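You operate a simulated robot arm through the tools that you are given. There is no shell and no other tool.

Carry out the task below with a simulated robot arm. There is one attempt and no reset: what you move stays moved.

TASK
Thread the head: bring the leader clip from its rest to the mandrel socket.
Fine: squeeze lever open and dip roller up while it goes through; then roller down, lever closed; the emergency stop stays in. Where these are worked on the way, their far stop is far enough and under half their travel is too little: squeeze lever.
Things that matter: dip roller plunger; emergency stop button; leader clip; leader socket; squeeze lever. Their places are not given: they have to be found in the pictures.

It is judged by the outcome, as a careful person would: the job done as asked, and still so three seconds after it is handed in. It fails if anything else is knocked over, pushed out of place, dropped, spilled or broken.

THE ROBOT
A 7-joint arm with a two-finger parallel gripper, fixed in place. Base frame: the origin is at the foot of the arm, x ahead of it, y to its left, z up. Units: mm, rad, N and s.
With the tool pointing down near the work surface it reaches from about 100 to 600 mm from the base axis. Its first joint turns from -1.152 to 1.152 rad. Payload 1.57 kg.
The TCP is the grasp point between the finger pads, 30 mm short of the fingertips. In the tool frame z runs along the fingers and y along their closing line. Largest opening 80 mm; finger width 17, thickness 12; the body of the gripper, 40 by 82 mm, starts 80 mm behind the TCP.
Orientation is that of the tool frame in the base frame, as [roll, pitch, yaw] about the fixed x, y, z axes, in that order (R = Rz(yaw) Ry(pitch) Rx(roll)). With the fingers straight down and closing along the base's y, the tool's x points along the base's -x, its y along +y and its z along -z.

THE INTERFACE
- The arm moves only by the tool send_rows. Its argument "targets" is a list of rows, each a list of 3 entries, a list of its own where there are three numbers: the shift along the base's x, y, z in units of 100 mm (1.0 is 100 mm), then the turn, a rotation vector about the base's x, y, z in units of 60 degrees (1.0 is 60 degrees), then the gripper command, from -1 (fully open) to 1 (shut), values between in proportion. In form: [[[x, y, z], [wx, wy, wz], grip], ...]. A call has 1 to 20 rows; each row is the pose to reach, as a shift and turn from the pose commanded when the call began. A call with a number of a shift or a turn outside -1 to 1 is refused whole. Each row takes 0.2 s and may step no farther than 50 mm and 0.15 rad from the row before; otherwise, or with a gripper value out of range, the whole call is refused. A pose out of reach is approached as far as the arm can. The call stops where the force on the tool passes 60 N (or 10 N more than at its start, if that is more) or the arm is blocked; 0.2 s more then pass. Each finger travels about 72 mm/s and halts on what it meets, pressing with about 35 N; the grip force reading is that of the motor and also rises with nothing between the fingers. The clock runs only during rows and for 0.2 s after the last one: add rows that repeat a pose to give the fingers time. It gives the time, the measured TCP pose, the force on the tool (base axes), the opening and the grip force at its end, in the units of the frame above (readings bear some noise), with the torque about the TCP (base axes, N m) and any sound that the robot's microphone picked up.
- Cameras (640 x 400 px; columns grow to the right, rows downward): "scene" is fixed at [46.4, 419.2, 1445]; the picture's right is [-0.87, -0.49, 0.00], its down [-0.18, 0.32, -0.93] and it looks along [0.45, -0.81, -0.37] (base axes); focal length 372 px, centre (320, 200). "wrist" rides on the gripper at [72, -7, -122] in the tool frame; the picture's right is [0.09, 1.00, 0.00], its down [-0.84, 0.08, -0.54] and it looks along [-0.54, 0.05, 0.84] (tool axes); focal length 238 px, centre (320, 200).
- snapshot(camera): a new picture of that camera. No time passes.
- probe_pixels(camera, pixels): for up to 12 pixels [column, row] of the newest picture of that camera ("zoom" is the newest enlarged one), the place [x, y, z] in the base frame of the surface seen there, good to about 3 mm. No time passes.
- close_up(camera, box): a new picture of the part [left, top, right, bottom] of that camera's present view, enlarged. No time passes.
- close_job(): hands the job in; it is judged then, once.

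Open the gripper and draw the arm clear of the work before you hand the job in, unless the task says otherwise.

The tools are called after "Call:" by a JSON object that holds its "api" and its "payload". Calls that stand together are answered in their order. send_rows: Moves the arm, as the interface text tells. Its arguments: {"type":"object","properties":{"targets":{"type":"array","items":{"type":"array"}}},"required":["targets"]} The other tools are called the same way: snapshot (camera) takes a picture; probe_pixels (camera, pixels) gives the place of the surface under pixels of a picture; close_up (camera, box) takes an enlarged picture of a part of a camera's view; close_job () hands the job in.

At the start:

```text
time: 0.0
position: [230.7, -217.9, 1307.0]
orientation: [3.14, -0.001, -3.142]
contact_force: [-0.2, -0.4, 0.0]
torque: [0.01, 0.01, -0.01]
opening: 80.0
gripper_force: 0.1
```

scene: 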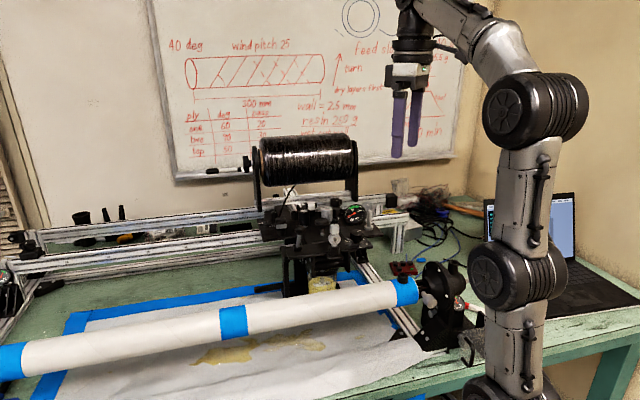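
wrist: 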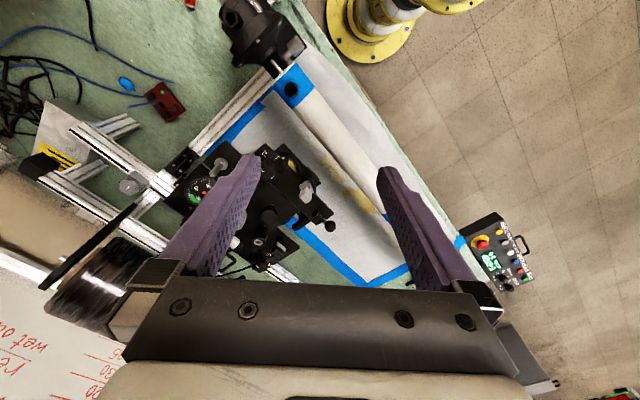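

The first pictures show a filament winder: the head is near scene pixel (320,220), and a mandrel tube runs across the lower part. I'll enlarge the head, the mandrel and the wrist view to find the parts.

Call:
{"api": "close_up", "payload": {"camera": "scene", "box": [240, 170, 400, 300]}}

Call:
{"api": "close_up", "payload": {"camera": "scene", "box": [360, 220, 520, 350]}}

Call:
{"api": "close_up", "payload": {"camera": "wrist", "box": [160, 100, 360, 290]}}

Call:
{"api": "close_up", "payload": {"camera": "wrist", "box": [440, 190, 560, 310]}}

```text
3.08 times, centred on (320, 235) of scene
```

zoom: 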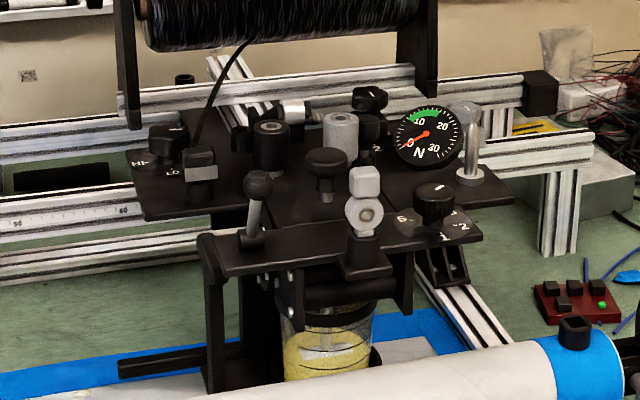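

```text
3.08 times, centred on (440, 285) of scene
```

zoom: 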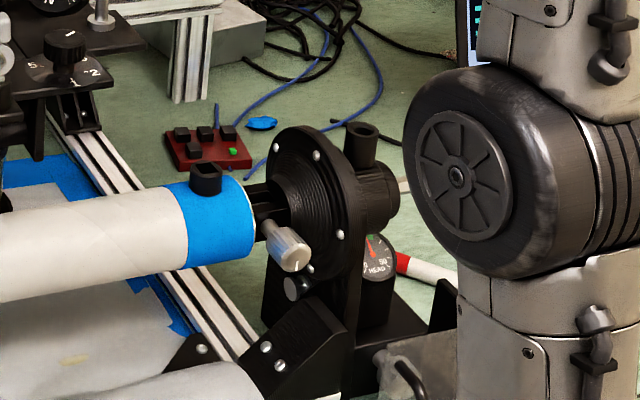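

```text
2.11 times, centred on (260, 195) of wrist
```

zoom: 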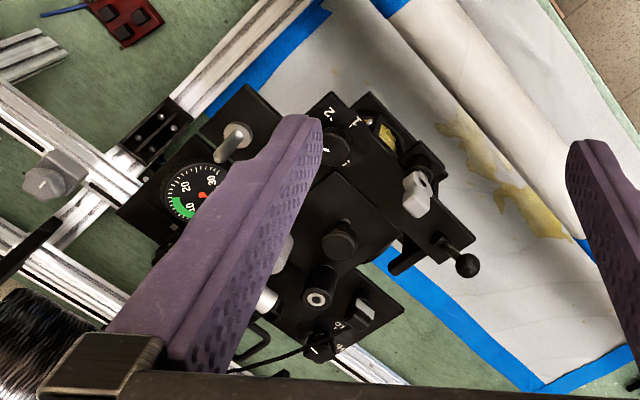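

```text
3.33 times, centred on (500, 250) of wrist
```

zoom: 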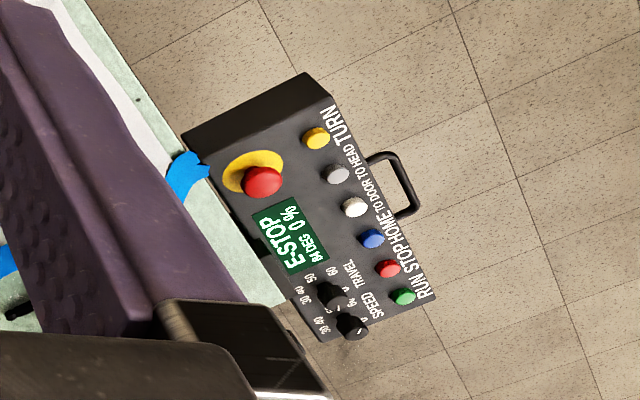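

The pendant display reads E-STOP, so that button is already in. I'll enlarge the head further to tell the clip, lever and plunger apart.

Call:
{"api": "close_up", "payload": {"camera": "scene", "box": [265, 190, 329, 230]}}

Call:
{"api": "close_up", "payload": {"camera": "scene", "box": [315, 190, 379, 230]}}

Call:
{"api": "close_up", "payload": {"camera": "scene", "box": [270, 220, 350, 300]}}

Call:
{"api": "close_up", "payload": {"camera": "scene", "box": [385, 245, 449, 295]}}

Call:
{"api": "close_up", "payload": {"camera": "wrist", "box": [240, 140, 340, 270]}}

```text
10.00 times, centred on (297, 210) of scene
```

zoom: 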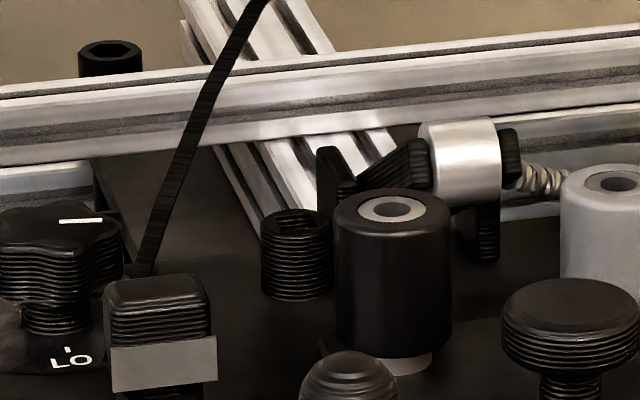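

```text
10.00 times, centred on (347, 210) of scene
```

zoom: 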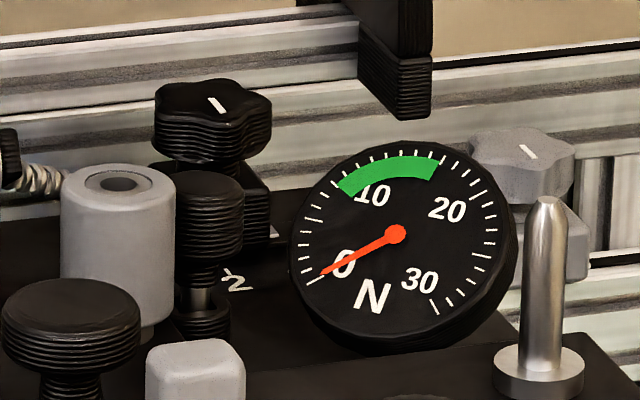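

```text
5.00 times, centred on (310, 260) of scene
```

zoom: 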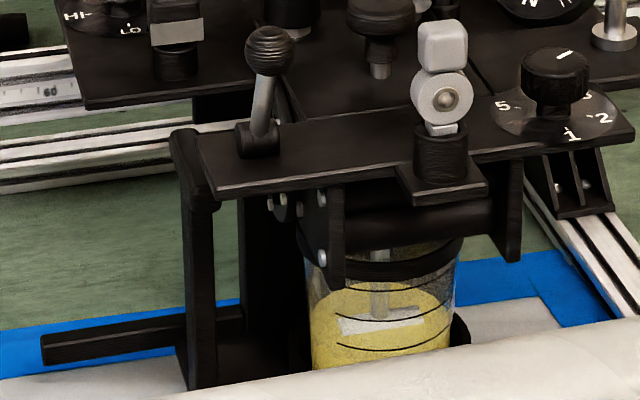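

```text
8.00 times, centred on (417, 270) of scene
```

zoom: 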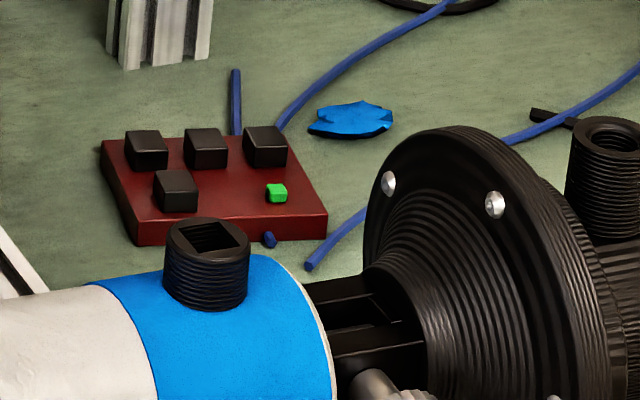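

```text
3.08 times, centred on (290, 205) of wrist
```

zoom: 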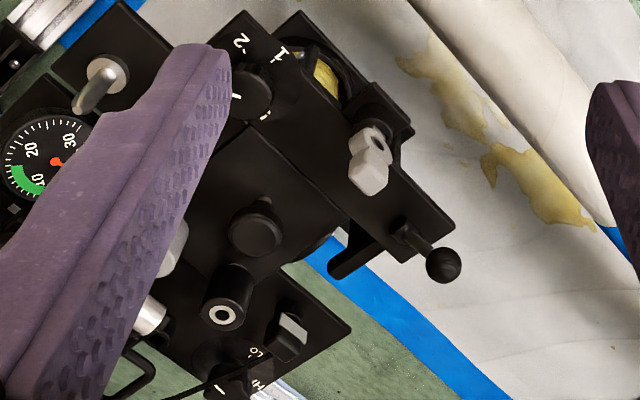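

The candidates are the grey block-and-ring part at scene (332,230), the banded black block at (283,212), the ball lever at (304,225), the mushroom knob at (322,212) and the square socket on the mandrel at (405,267). I'll probe them to get the geometry.

Call:
{"api": "snapshot", "payload": {"camera": "scene"}}

Call:
{"api": "probe_pixels", "payload": {"camera": "scene", "pixels": [[331, 216], [331, 224], [304, 216], [322, 211], [303, 203], [325, 202], [283, 210], [348, 220], [412, 277], [411, 266], [450, 300], [332, 245]]}}

Call:
{"api": "probe_pixels", "payload": {"camera": "wrist", "pixels": [[310, 190], [305, 180], [334, 226], [273, 215], [262, 243], [284, 250], [272, 170], [290, 88], [482, 243], [300, 210], [190, 195], [228, 165]]}}

```text
taken
```

scene: 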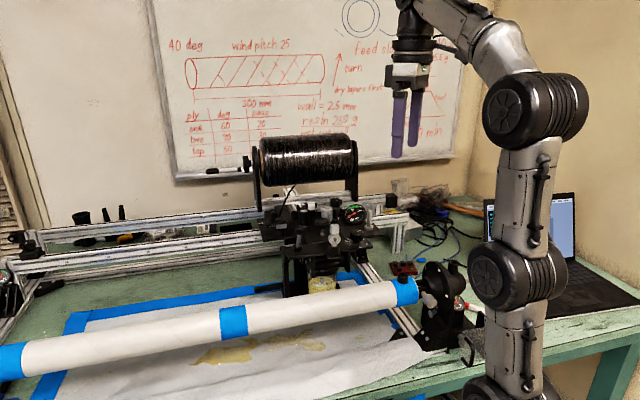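

```text
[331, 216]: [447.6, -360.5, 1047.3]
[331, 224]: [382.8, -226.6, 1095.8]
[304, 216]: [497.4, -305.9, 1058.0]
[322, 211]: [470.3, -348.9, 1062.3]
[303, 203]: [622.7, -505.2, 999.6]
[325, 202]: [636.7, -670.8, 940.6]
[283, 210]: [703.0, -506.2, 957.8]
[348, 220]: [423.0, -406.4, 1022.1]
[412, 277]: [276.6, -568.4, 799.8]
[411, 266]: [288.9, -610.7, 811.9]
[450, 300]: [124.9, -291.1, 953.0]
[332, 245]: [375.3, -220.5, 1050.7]
```

```text
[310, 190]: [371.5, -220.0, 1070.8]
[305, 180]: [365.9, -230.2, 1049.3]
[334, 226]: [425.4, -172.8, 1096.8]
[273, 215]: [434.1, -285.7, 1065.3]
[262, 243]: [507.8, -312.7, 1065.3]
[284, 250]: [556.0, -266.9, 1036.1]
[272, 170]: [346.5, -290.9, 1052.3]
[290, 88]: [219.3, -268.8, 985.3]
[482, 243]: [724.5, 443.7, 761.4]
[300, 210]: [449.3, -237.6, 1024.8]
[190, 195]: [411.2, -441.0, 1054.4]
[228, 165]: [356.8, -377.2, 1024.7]
```

The head parts sit at z ≈ 1025–1100, with the clip candidate near (378,-222) and the ball lever near (425,-173). The air there is clear (fingertips at z≈1277), so I'll move the wrist camera over and down for a better look.

Call:
{"api": "send_rows", "payload": {"targets": [[[0, -0.4, -0.2], [0, 0, 0], -1], [[0, -0.8, -0.4], [0, 0, 0], -1], [[0, -0.9, -0.6], [0, 0, 0], -1]]}}

Call:
{"api": "snapshot", "payload": {"camera": "wrist"}}

Call:
{"api": "close_up", "payload": {"camera": "wrist", "box": [300, 60, 440, 260]}}

```text
time: 0.8
position: [229.8, -307.7, 1248.8]
orientation: [3.14, 0.002, 3.141]
contact_force: [-0.5, -0.7, 1.0]
torque: [-0.02, 0.01, -0.04]
opening: 80.0
gripper_force: 0.0
```

```text
taken
```

wrist: 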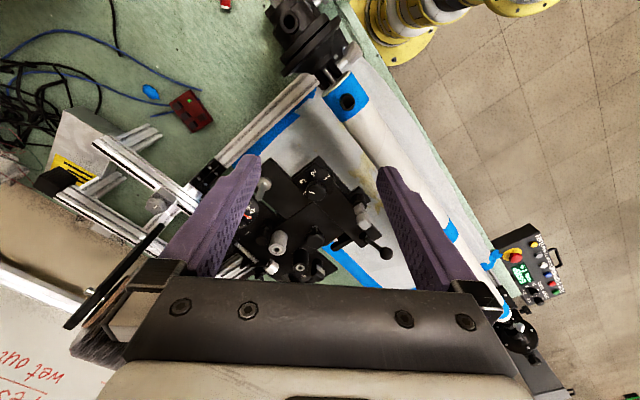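

```text
2.00 times, centred on (370, 160) of wrist
```

zoom: 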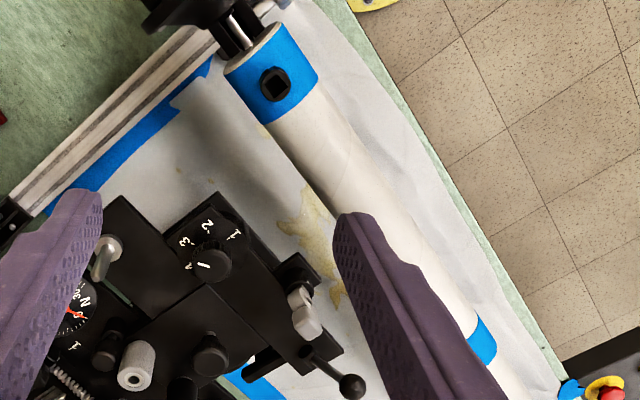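

The wrist view now shows the square mandrel socket at zoom (275,82), the grey clip at (303,312) and the ball lever at (350,385). I'll enlarge these and probe their places.

Call:
{"api": "probe_pixels", "payload": {"camera": "zoom", "pixels": [[275, 72], [274, 84], [300, 295], [307, 320], [352, 387], [210, 345], [212, 262], [135, 355], [290, 70], [330, 170], [310, 352], [250, 310]]}}

Call:
{"api": "close_up", "payload": {"camera": "wrist", "box": [330, 170, 400, 270]}}

Call:
{"api": "close_up", "payload": {"camera": "wrist", "box": [310, 60, 390, 120]}}

Call:
{"api": "close_up", "payload": {"camera": "wrist", "box": [230, 160, 350, 290]}}

Call:
{"api": "close_up", "payload": {"camera": "scene", "box": [284, 210, 344, 250]}}

```text
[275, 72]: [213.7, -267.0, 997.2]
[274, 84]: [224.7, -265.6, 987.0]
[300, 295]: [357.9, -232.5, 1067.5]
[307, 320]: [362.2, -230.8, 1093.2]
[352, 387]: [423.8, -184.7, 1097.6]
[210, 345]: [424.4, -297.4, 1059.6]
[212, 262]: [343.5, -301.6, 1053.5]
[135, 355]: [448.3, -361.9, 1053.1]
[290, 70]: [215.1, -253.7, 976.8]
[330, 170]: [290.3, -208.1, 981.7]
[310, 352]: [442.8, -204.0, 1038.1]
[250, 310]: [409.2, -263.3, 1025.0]
```

```text
4.00 times, centred on (365, 220) of wrist
```

zoom: 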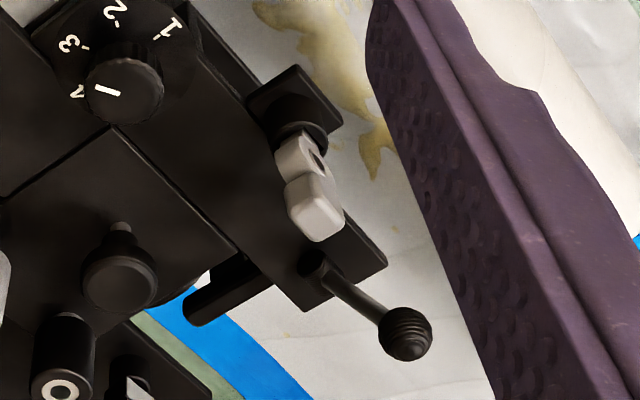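

```text
6.67 times, centred on (350, 90) of wrist
```

zoom: 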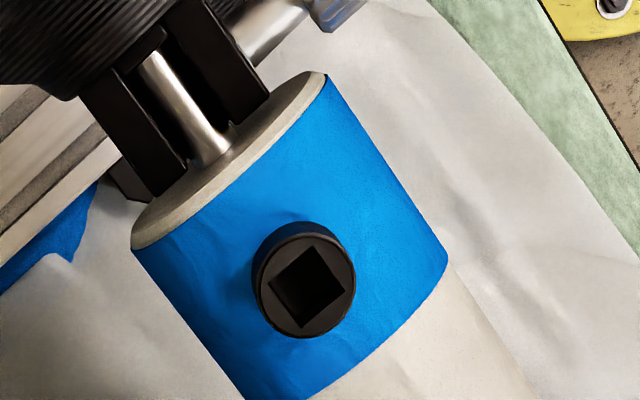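

```text
3.08 times, centred on (290, 225) of wrist
```

zoom: 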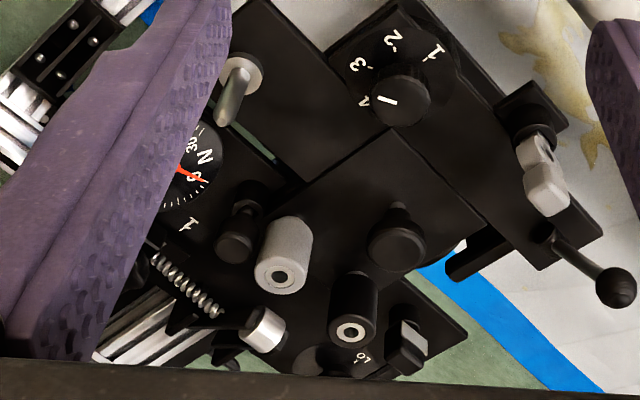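

```text
10.00 times, centred on (314, 230) of scene
```

zoom: 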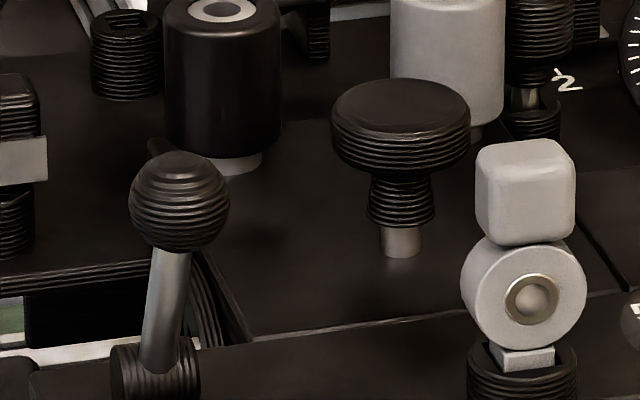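

The grey part has a square peg in a square-holed rest, which matches the mandrel's square socket, so it is the leader clip. I'll probe the mandrel, plates and lever hub for the machine's axes.

Call:
{"api": "close_up", "payload": {"camera": "wrist", "box": [330, 170, 400, 270]}}

Call:
{"api": "probe_pixels", "payload": {"camera": "zoom", "pixels": [[320, 265], [345, 290], [375, 312], [405, 330], [385, 262], [190, 20], [310, 150], [312, 215], [300, 115], [340, 120], [118, 275], [125, 90]]}}

Call:
{"api": "probe_pixels", "payload": {"camera": "wrist", "pixels": [[335, 105], [350, 90], [360, 130], [375, 125], [385, 150], [440, 190], [455, 210], [448, 230], [480, 265], [100, 300], [60, 280], [160, 170]]}}

```text
4.00 times, centred on (365, 220) of wrist
```

zoom: 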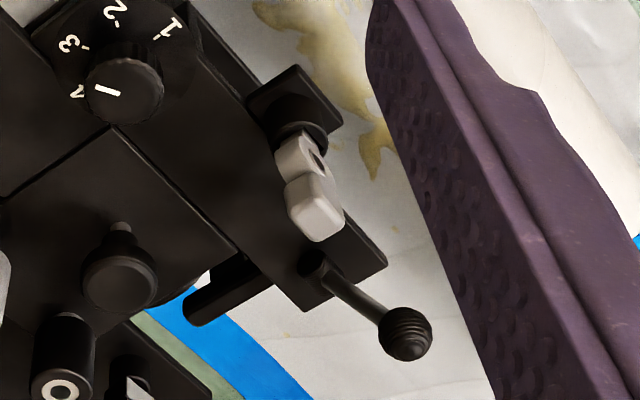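

```text
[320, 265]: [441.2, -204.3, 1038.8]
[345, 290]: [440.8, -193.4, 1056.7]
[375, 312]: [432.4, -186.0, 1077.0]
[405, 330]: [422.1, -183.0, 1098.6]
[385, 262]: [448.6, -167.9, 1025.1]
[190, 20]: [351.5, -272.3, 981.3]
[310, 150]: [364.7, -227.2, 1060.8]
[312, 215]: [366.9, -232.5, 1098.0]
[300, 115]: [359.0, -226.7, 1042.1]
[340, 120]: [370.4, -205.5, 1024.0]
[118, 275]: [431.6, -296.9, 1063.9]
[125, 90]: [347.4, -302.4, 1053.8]
```

```text
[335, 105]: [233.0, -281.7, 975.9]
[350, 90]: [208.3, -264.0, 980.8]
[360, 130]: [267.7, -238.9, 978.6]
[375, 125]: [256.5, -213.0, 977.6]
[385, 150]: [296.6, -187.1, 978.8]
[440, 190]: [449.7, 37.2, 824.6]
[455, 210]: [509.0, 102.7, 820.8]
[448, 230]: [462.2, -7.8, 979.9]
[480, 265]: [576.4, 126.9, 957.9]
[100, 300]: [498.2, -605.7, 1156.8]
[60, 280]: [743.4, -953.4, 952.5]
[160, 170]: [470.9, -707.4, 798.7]
```

The mandrel runs along about (0.68,0.73), and the ball lever leans about 30° toward the mandrel from a hub near (444,-206,1038). Close-ups seem to be rendered sharply, so I'll zoom harder on the lever hub, the plunger, the clip and the bath.

Call:
{"api": "close_up", "payload": {"camera": "scene", "box": [288, 222, 312, 252]}}

Call:
{"api": "close_up", "payload": {"camera": "scene", "box": [310, 210, 350, 245]}}

Call:
{"api": "close_up", "payload": {"camera": "scene", "box": [295, 240, 355, 290]}}

Call:
{"api": "close_up", "payload": {"camera": "scene", "box": [260, 190, 300, 225]}}

Call:
{"api": "close_up", "payload": {"camera": "wrist", "box": [355, 180, 385, 265]}}

```text
13.33 times, centred on (300, 237) of scene
```

zoom: 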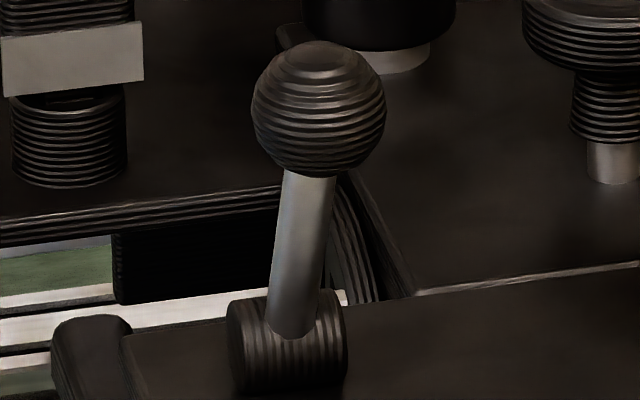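

```text
11.43 times, centred on (330, 228) of scene
```

zoom: 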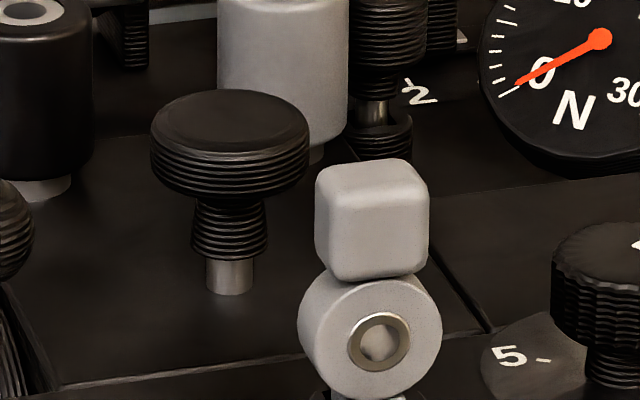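

```text
8.00 times, centred on (325, 265) of scene
```

zoom: 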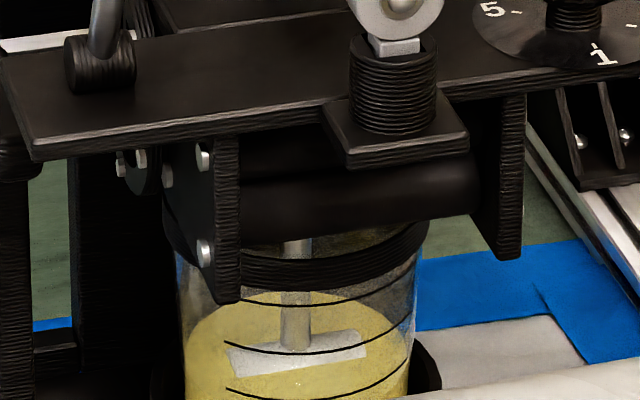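

```text
11.43 times, centred on (280, 208) of scene
```

zoom: 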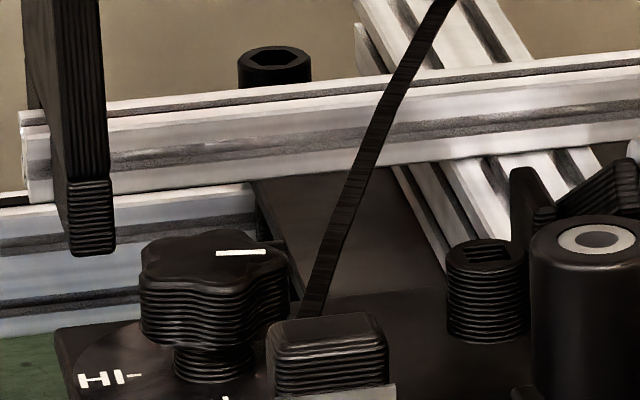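

```text
4.71 times, centred on (370, 222) of wrist
```

zoom: 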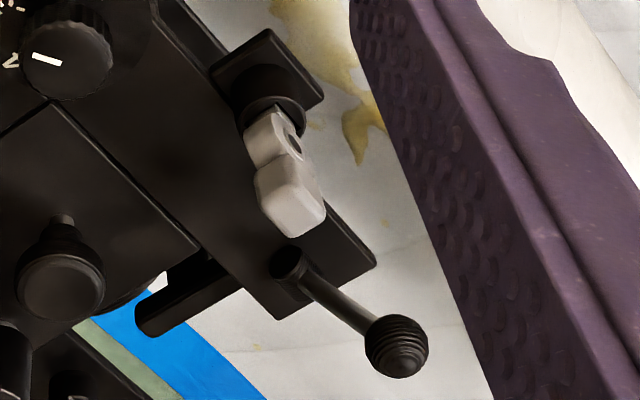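

The lever hub's axis lies along the mandrel, so the lever swings toward and away from it, and the bath roller's rod sits under the mushroom knob. Before settling on the clip I'll look closely at the banded block near the tow's end, at scene (283,213).

Call:
{"api": "close_up", "payload": {"camera": "scene", "box": [268, 200, 300, 224]}}

Call:
{"api": "close_up", "payload": {"camera": "wrist", "box": [270, 240, 350, 285]}}

Call:
{"api": "close_up", "payload": {"camera": "scene", "box": [240, 120, 400, 230]}}

Call:
{"api": "close_up", "payload": {"camera": "scene", "box": [0, 200, 120, 300]}}

```text
16.00 times, centred on (284, 212) of scene
```

zoom: 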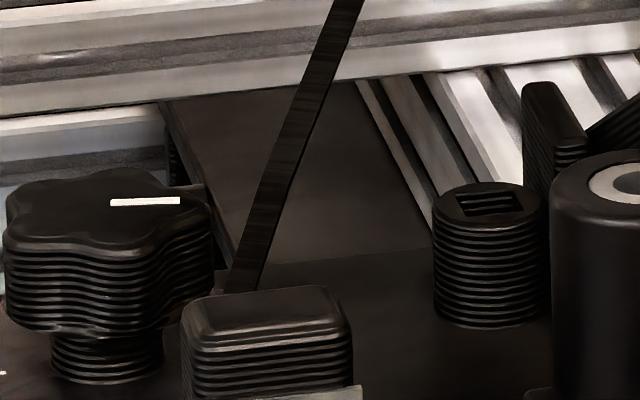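

```text
8.00 times, centred on (310, 262) of wrist
```

zoom: 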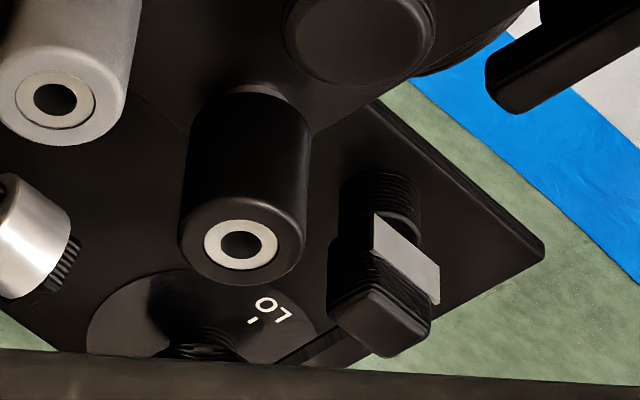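

```text
3.64 times, centred on (320, 175) of scene
```

zoom: 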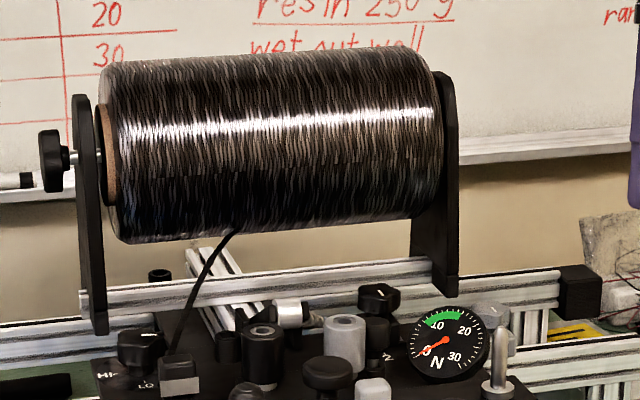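

```text
4.00 times, centred on (60, 250) of scene
```

zoom: 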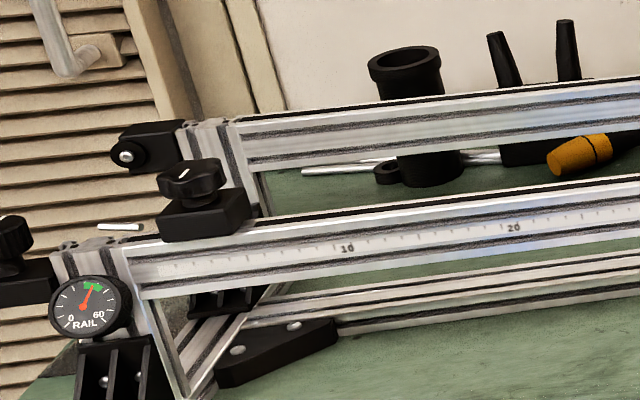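

The banded block at wrist zoom (385,290) also sits on a round post, right where the tow ends, so it is a rival clip candidate. I'll probe it and then move the wrist camera nearer to see it properly.

Call:
{"api": "close_up", "payload": {"camera": "wrist", "box": [270, 240, 350, 285]}}

Call:
{"api": "probe_pixels", "payload": {"camera": "zoom", "pixels": [[380, 325], [405, 262], [380, 195], [460, 200], [245, 215], [360, 40], [60, 60], [25, 240], [270, 305], [350, 280], [420, 300], [540, 250]]}}

Call:
{"api": "send_rows", "payload": {"targets": [[[0.4, 0.2, 0.1], [0, 0, 0], -1], [[0.8, 0.4, 0.2], [0, 0, 0], -1], [[1.0, 0.5, 0.2], [0, 0, 0], -1]]}}

Call:
{"api": "snapshot", "payload": {"camera": "wrist"}}

```text
8.00 times, centred on (310, 262) of wrist
```

zoom: 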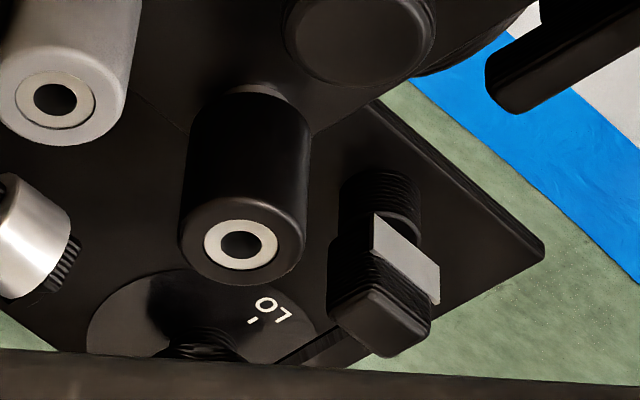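

```text
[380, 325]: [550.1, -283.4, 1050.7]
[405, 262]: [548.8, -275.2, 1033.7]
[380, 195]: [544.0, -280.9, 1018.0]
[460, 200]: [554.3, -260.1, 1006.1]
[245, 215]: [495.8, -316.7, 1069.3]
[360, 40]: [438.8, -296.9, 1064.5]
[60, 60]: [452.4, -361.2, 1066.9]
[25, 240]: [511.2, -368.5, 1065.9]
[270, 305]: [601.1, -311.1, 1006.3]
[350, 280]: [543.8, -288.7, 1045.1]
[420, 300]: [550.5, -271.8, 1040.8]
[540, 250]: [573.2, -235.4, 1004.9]
```

```text
time: 1.6
position: [330.8, -258.0, 1268.7]
orientation: [3.141, -0.001, 3.14]
contact_force: [-0.2, 0.4, 0.4]
torque: [0.05, 0.0, 0.01]
opening: 80.3
gripper_force: 0.2
```

```text
taken
```

wrist: 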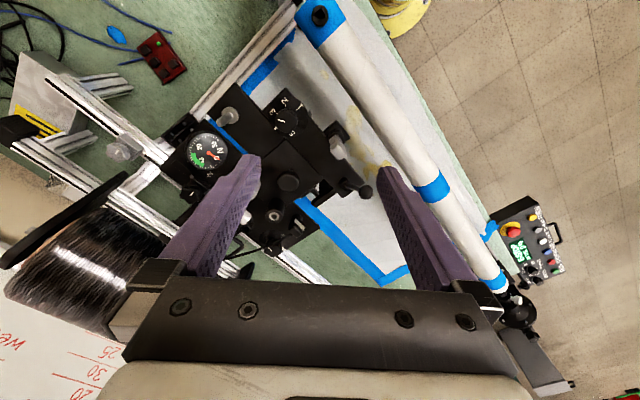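

From here the block should be near wrist (300,222), and the spool plates are at left (60,230), well away from the fingers. I'll zoom in on the block and the rest of the head.

Call:
{"api": "close_up", "payload": {"camera": "wrist", "box": [260, 180, 340, 260]}}

Call:
{"api": "close_up", "payload": {"camera": "wrist", "box": [290, 110, 390, 210]}}

Call:
{"api": "close_up", "payload": {"camera": "wrist", "box": [180, 80, 320, 200]}}

```text
5.00 times, centred on (300, 220) of wrist
```

zoom: 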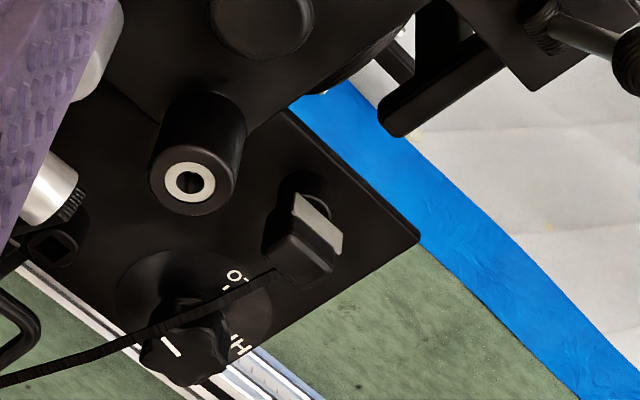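

```text
4.00 times, centred on (340, 160) of wrist
```

zoom: 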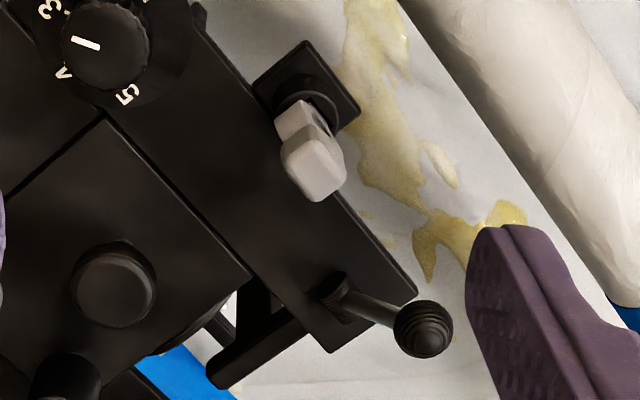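

```text
3.33 times, centred on (250, 140) of wrist
```

zoom: 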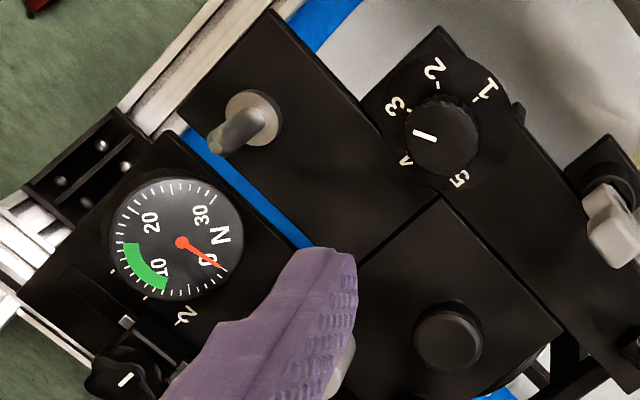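

In this view the tow runs from the spool and ends at the black block, zoom (280,272), while the grey eyelet part has no tow on it. I'll check in 3D whether the tow's end really meets the block.

Call:
{"api": "close_up", "payload": {"camera": "wrist", "box": [280, 210, 316, 250]}}

Call:
{"api": "probe_pixels", "payload": {"camera": "zoom", "pixels": [[320, 200], [300, 260], [330, 290], [260, 285], [200, 310], [240, 330], [380, 230], [340, 130]]}}

Call:
{"api": "close_up", "payload": {"camera": "scene", "box": [272, 204, 296, 234]}}

Call:
{"api": "probe_pixels", "payload": {"camera": "zoom", "pixels": [[230, 110], [215, 160], [320, 170], [300, 230], [300, 270], [300, 300], [260, 270], [350, 270]]}}

```text
10.00 times, centred on (298, 230) of wrist
```

zoom: 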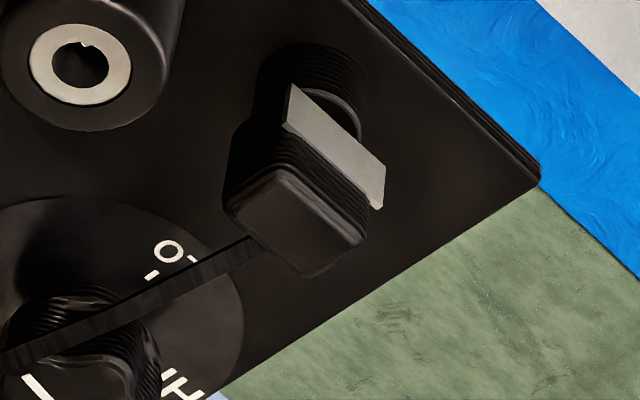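

```text
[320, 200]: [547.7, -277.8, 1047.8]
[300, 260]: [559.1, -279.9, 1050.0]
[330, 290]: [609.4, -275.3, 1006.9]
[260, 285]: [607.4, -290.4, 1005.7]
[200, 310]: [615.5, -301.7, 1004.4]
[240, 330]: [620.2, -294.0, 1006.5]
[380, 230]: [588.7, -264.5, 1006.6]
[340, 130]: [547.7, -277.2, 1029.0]
```

```text
13.33 times, centred on (284, 219) of scene
```

zoom: 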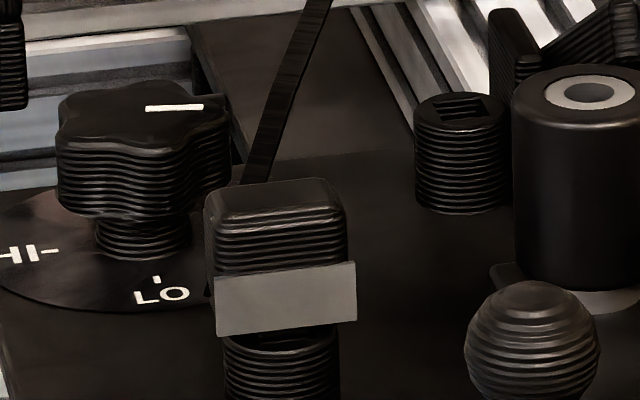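

```text
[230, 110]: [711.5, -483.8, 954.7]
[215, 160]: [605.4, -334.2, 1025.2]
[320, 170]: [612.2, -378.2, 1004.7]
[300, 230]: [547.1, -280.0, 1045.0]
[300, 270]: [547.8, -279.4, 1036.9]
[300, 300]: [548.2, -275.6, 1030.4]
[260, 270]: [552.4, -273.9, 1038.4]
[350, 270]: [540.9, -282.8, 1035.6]
```

Both views put the tow's end on the black block at about (549,-280,1050), so the black block is the leader clip, and the grey eyelet part looks like a payout eye. I'll turn the tool about -43° so its closing line runs along the mandrel, and come over the lever for a closer view.

Call:
{"api": "send_rows", "payload": {"targets": [[[0.1, 0.1, 0], [0, 0, -0.12], -1], [[0.2, 0.2, 0], [0, 0, -0.24], -1], [[0.3, 0.3, -0.1], [0, 0, -0.36], -1], [[0.4, 0.4, -0.2], [0, 0, -0.48], -1], [[0.5, 0.5, -0.3], [0, 0, -0.6], -1], [[0.6, 0.6, -0.4], [0, 0, -0.713], -1], [[0.6, 0.6, -0.4], [0, 0, -0.713], -1]]}}

Call:
{"api": "snapshot", "payload": {"camera": "wrist"}}

Call:
{"api": "snapshot", "payload": {"camera": "scene"}}

```text
time: 3.2
position: [390.2, -196.8, 1229.0]
orientation: [3.141, 0.0, 2.393]
contact_force: [0.2, 0.5, 0.2]
torque: [0.01, -0.04, -0.03]
opening: 79.8
gripper_force: 0.1
```

```text
taken
```

wrist: 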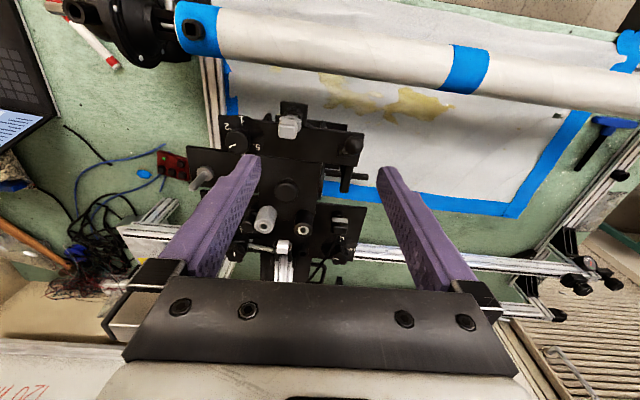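

```text
taken
```

scene: 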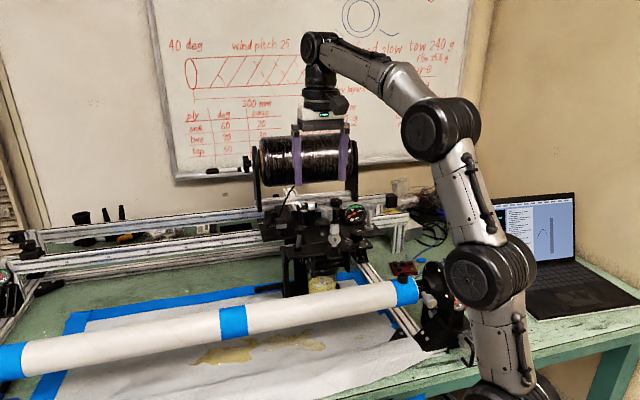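

This view is well aligned with the machine. I'll zoom on the head and the mandrel and probe along the mandrel for its axis.

Call:
{"api": "close_up", "payload": {"camera": "wrist", "box": [190, 90, 380, 270]}}

Call:
{"api": "close_up", "payload": {"camera": "wrist", "box": [170, 0, 250, 60]}}

Call:
{"api": "probe_pixels", "payload": {"camera": "zoom", "pixels": [[205, 290], [165, 260], [245, 260], [165, 330], [245, 340], [195, 240], [220, 260], [190, 275], [110, 200], [330, 200], [420, 250], [500, 300]]}}

Call:
{"api": "probe_pixels", "payload": {"camera": "wrist", "pixels": [[300, 15], [300, 30], [300, 45], [300, 60], [400, 25], [400, 45], [400, 65], [400, 80], [520, 40], [520, 60], [520, 80], [520, 95]]}}

```text
2.22 times, centred on (285, 180) of wrist
```

zoom: 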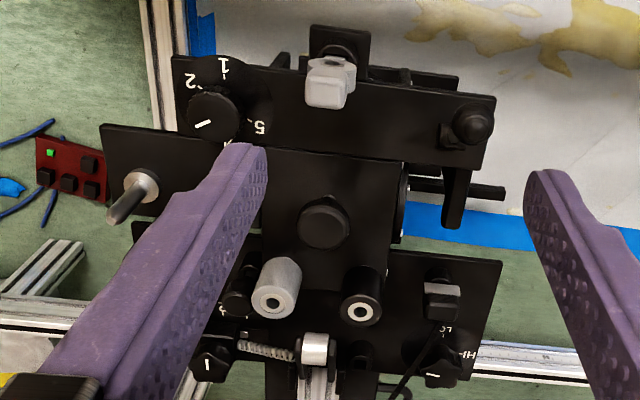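

```text
6.67 times, centred on (210, 30) of wrist
```

zoom: 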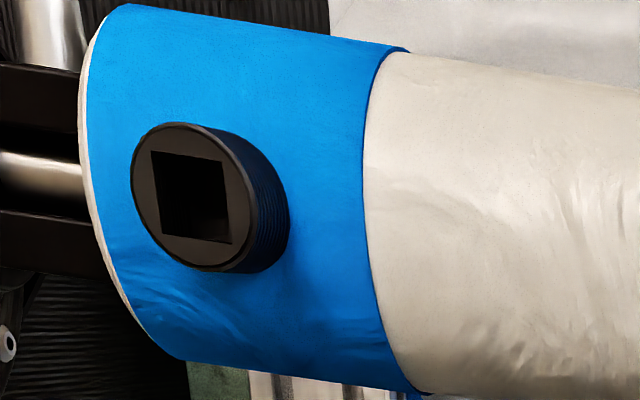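

```text
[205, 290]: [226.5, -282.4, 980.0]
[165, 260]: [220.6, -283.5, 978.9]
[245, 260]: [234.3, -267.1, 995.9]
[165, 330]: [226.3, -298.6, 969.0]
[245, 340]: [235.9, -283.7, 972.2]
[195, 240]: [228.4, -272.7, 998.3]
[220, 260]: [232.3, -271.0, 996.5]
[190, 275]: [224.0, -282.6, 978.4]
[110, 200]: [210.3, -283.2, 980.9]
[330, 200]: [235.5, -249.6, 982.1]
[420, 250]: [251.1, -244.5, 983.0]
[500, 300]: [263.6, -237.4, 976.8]
```

```text
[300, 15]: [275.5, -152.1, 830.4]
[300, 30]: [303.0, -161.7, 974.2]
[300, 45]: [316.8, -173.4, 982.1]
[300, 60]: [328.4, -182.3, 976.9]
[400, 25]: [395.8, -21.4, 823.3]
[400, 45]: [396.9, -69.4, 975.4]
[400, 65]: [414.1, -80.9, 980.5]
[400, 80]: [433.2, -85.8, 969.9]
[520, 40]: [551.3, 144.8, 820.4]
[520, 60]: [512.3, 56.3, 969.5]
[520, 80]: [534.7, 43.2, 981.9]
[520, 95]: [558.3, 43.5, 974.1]
```

The mandrel axis runs at about 45.3° with its top at z≈982, radius about 25 mm, and the socket top is near (226,-270,998). I'll zoom on the socket and probe its rim to get its centre and tilt, and look at the pendant display.

Call:
{"api": "close_up", "payload": {"camera": "wrist", "box": [180, 10, 216, 48]}}

Call:
{"api": "probe_pixels", "payload": {"camera": "zoom", "pixels": [[220, 200], [290, 110], [380, 200], [300, 330], [240, 290], [360, 140], [300, 215], [420, 200], [240, 130], [330, 320], [350, 290], [260, 110]]}}

Call:
{"api": "close_up", "payload": {"camera": "scene", "box": [390, 265, 420, 300]}}

Call:
{"api": "probe_pixels", "payload": {"camera": "zoom", "pixels": [[250, 140], [300, 110], [340, 110], [330, 160], [290, 165], [300, 190], [300, 230], [330, 220], [250, 170], [355, 150], [300, 135], [250, 215]]}}

```text
10.53 times, centred on (198, 29) of wrist
```

zoom: 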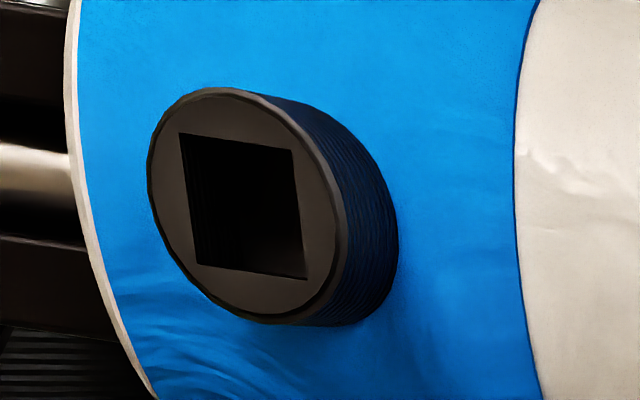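

```text
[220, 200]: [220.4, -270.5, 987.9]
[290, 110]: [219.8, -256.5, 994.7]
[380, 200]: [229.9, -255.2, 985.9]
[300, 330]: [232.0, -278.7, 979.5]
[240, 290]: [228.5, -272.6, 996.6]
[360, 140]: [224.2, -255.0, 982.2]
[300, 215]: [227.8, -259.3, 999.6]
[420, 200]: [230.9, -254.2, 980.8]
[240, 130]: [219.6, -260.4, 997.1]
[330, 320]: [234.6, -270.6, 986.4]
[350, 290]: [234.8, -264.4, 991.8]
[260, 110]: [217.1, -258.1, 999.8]
```

```text
11.43 times, centred on (405, 282) of scene
```

zoom: 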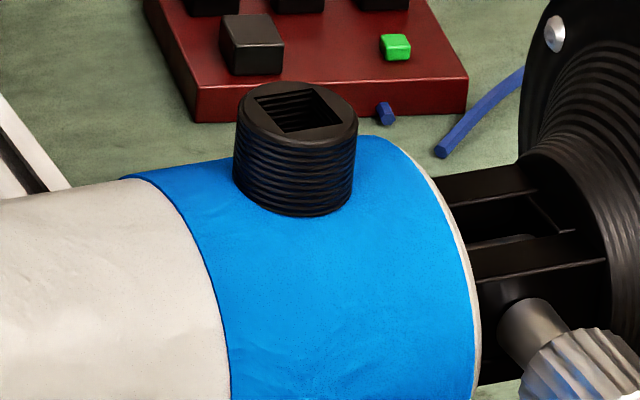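

```text
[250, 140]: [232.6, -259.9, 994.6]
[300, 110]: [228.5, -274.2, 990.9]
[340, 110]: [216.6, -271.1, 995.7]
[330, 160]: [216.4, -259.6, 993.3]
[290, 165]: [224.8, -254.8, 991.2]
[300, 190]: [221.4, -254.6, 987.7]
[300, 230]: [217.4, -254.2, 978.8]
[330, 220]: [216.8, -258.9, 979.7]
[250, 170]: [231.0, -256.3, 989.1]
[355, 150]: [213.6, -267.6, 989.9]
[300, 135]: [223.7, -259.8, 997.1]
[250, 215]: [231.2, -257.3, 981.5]
```

The square hole centre works out to about (224,-266) at z≈998, aligned with the mandrel. The ball lever comes first: its ball is at about (430,-180,1091), so I'll close the fingers, trim the yaw, and come down just in front of it on the mandrel side.

Call:
{"api": "send_rows", "payload": {"targets": [[[0.1, 0.18, 0], [0, 0, -0.015], 1], [[0.2, 0.36, 0], [0, 0, -0.03], 1], [[0.2, 0.36, -0.1], [0, 0, -0.03], 1], [[0.2, 0.36, -0.4], [0, 0, -0.03], 1], [[0.2, 0.36, -0.7], [0, 0, -0.03], 1], [[0.2, 0.36, -0.9], [0, 0, -0.03], 1], [[0.2, 0.36, -0.9], [0, 0, -0.03], 1]]}}

Call:
{"api": "snapshot", "payload": {"camera": "wrist"}}

Call:
{"api": "close_up", "payload": {"camera": "scene", "box": [270, 180, 350, 250]}}

```text
time: 4.8
position: [409.6, -162.5, 1138.0]
orientation: [-3.141, 0.0, 2.363]
contact_force: [-0.1, -0.5, -0.2]
torque: [0.04, 0.0, -0.01]
opening: 0.0
gripper_force: 21.1
```

```text
taken
```

wrist: 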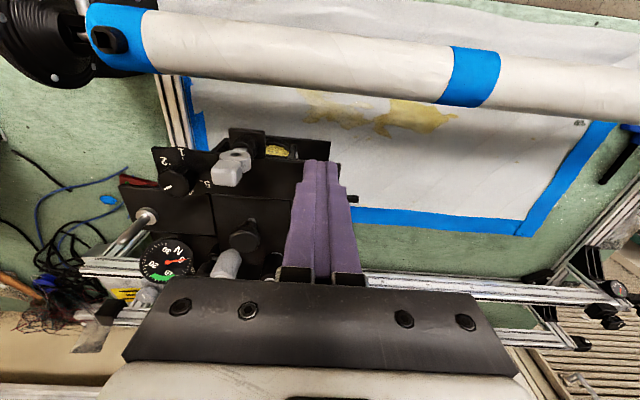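

```text
5.71 times, centred on (310, 215) of scene
```

zoom: 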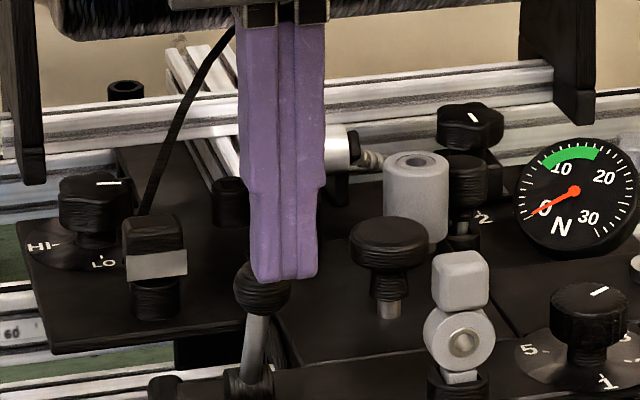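

The closed fingers stand in front of the ball at zoom (262,290) with their tips still above it. I'll descend 36 mm and push 20 mm toward the head, watching the force.

Call:
{"api": "send_rows", "payload": {"targets": [[[0, 0, -0.18], [0, 0, 0], 1], [[0, 0, -0.36], [0, 0, 0], 1], [[0.036, -0.035, -0.36], [0, 0, 0], 1], [[0.071, -0.07, -0.36], [0, 0, 0], 1], [[0.107, -0.105, -0.36], [0, 0, 0], 1], [[0.142, -0.141, -0.36], [0, 0, 0], 1], [[0.142, -0.141, -0.36], [0, 0, 0], 1]]}}

Call:
{"api": "close_up", "payload": {"camera": "scene", "box": [280, 190, 340, 250]}}

```text
time: 6.4
position: [424.6, -176.1, 1101.9]
orientation: [-3.142, 0.0, 2.363]
contact_force: [0.0, 0.1, -1.0]
torque: [0.0, 0.0, 0.0]
opening: 0.1
gripper_force: 21.9
```

```text
6.67 times, centred on (310, 220) of scene
```

zoom: 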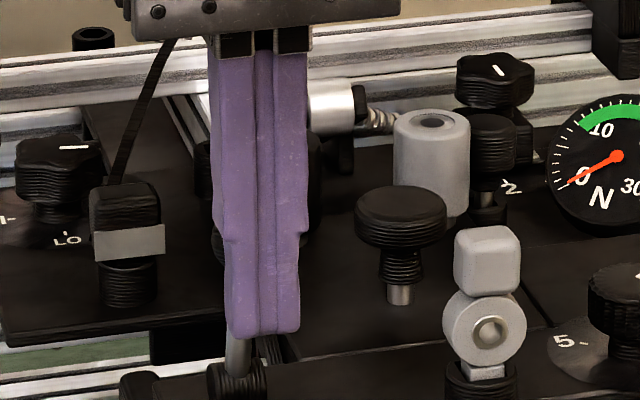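

No resistance so far and the stem now stands more upright, so the ball moved with the fingers. I'll push another 20 mm the same way.

Call:
{"api": "send_rows", "payload": {"targets": [[[0.036, -0.035, 0], [0, 0, 0], 1], [[0.071, -0.07, 0], [0, 0, 0], 1], [[0.107, -0.105, 0], [0, 0, 0], 1], [[0.142, -0.141, 0], [0, 0, 0], 1], [[0.142, -0.141, 0], [0, 0, 0], 1]]}}

Call:
{"api": "close_up", "payload": {"camera": "scene", "box": [280, 190, 340, 250]}}

Call:
{"api": "snapshot", "payload": {"camera": "wrist"}}

```text
time: 7.6
position: [438.7, -191.1, 1101.2]
orientation: [3.141, -0.001, 2.364]
contact_force: [-0.6, 1.2, -0.1]
torque: [0.03, 0.0, 0.02]
opening: 0.2
gripper_force: 21.4
```

```text
6.67 times, centred on (310, 220) of scene
```

zoom: 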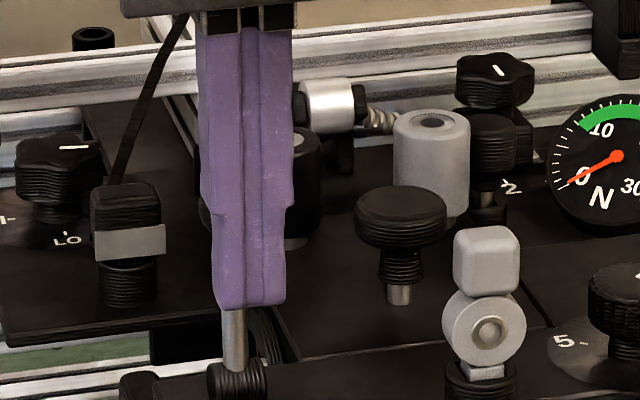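

```text
taken
```

wrist: 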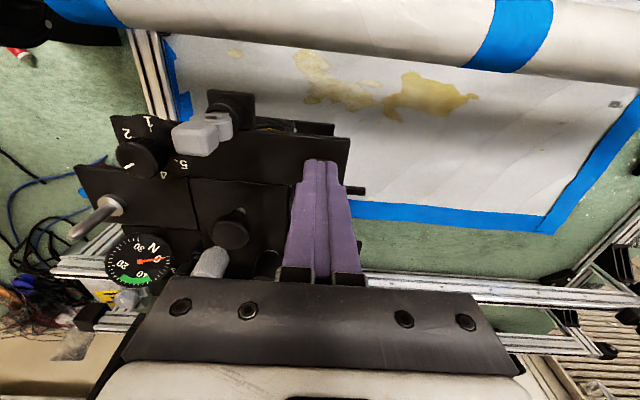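

The lever follows with only about 1 N of drag. I'll push 20 mm further toward the far stop.

Call:
{"api": "send_rows", "payload": {"targets": [[[0.036, -0.035, 0], [0, 0, 0], 1], [[0.071, -0.07, 0], [0, 0, 0], 1], [[0.107, -0.105, 0], [0, 0, 0], 1], [[0.142, -0.141, 0], [0, 0, 0], 1], [[0.142, -0.141, 0], [0, 0, 0], 1]]}}

Call:
{"api": "close_up", "payload": {"camera": "scene", "box": [280, 190, 340, 250]}}

```text
time: 8.8
position: [453.2, -204.1, 1100.9]
orientation: [-3.142, 0.001, 2.363]
contact_force: [0.4, -0.2, -0.5]
torque: [0.04, 0.0, -0.04]
opening: 0.1
gripper_force: 21.0
```

```text
6.67 times, centred on (310, 220) of scene
```

zoom: 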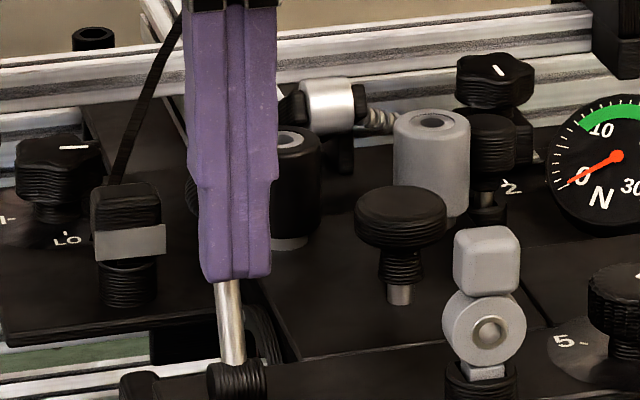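

The stem now leans back past vertical, about 24°, and there is still no stop. I'll continue in smaller steps so the call ends near the stop.

Call:
{"api": "send_rows", "payload": {"targets": [[[0.021, -0.021, 0], [0, 0, 0], 1], [[0.042, -0.042, -0.01], [0, 0, 0], 1], [[0.063, -0.063, -0.02], [0, 0, 0], 1], [[0.085, -0.084, -0.03], [0, 0, 0], 1], [[0.106, -0.105, -0.04], [0, 0, 0], 1], [[0.106, -0.105, -0.04], [0, 0, 0], 1]]}}

Call:
{"api": "close_up", "payload": {"camera": "scene", "box": [280, 190, 340, 250]}}

```text
time: 10.2
position: [457.9, -209.2, 1101.0]
orientation: [-3.141, -0.027, 2.367]
contact_force: [-15.7, 11.8, 9.5]
torque: [0.28, 0.33, -0.03]
opening: 0.0
gripper_force: 21.6
stopped in row 6: the force on the tool passed its limit at 60 N (the readings are from after the stop); the commanded pose is now the measured one
```

```text
6.67 times, centred on (310, 220) of scene
```

zoom: 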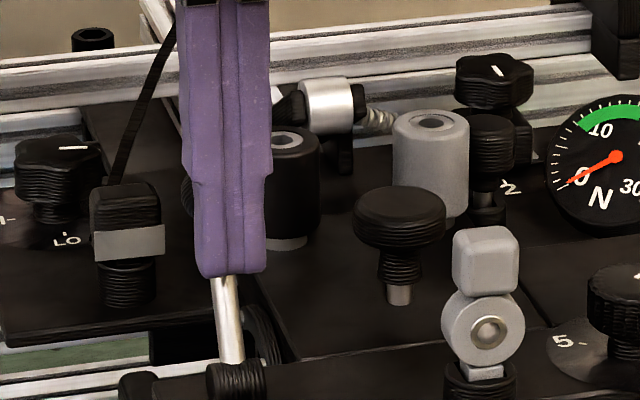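

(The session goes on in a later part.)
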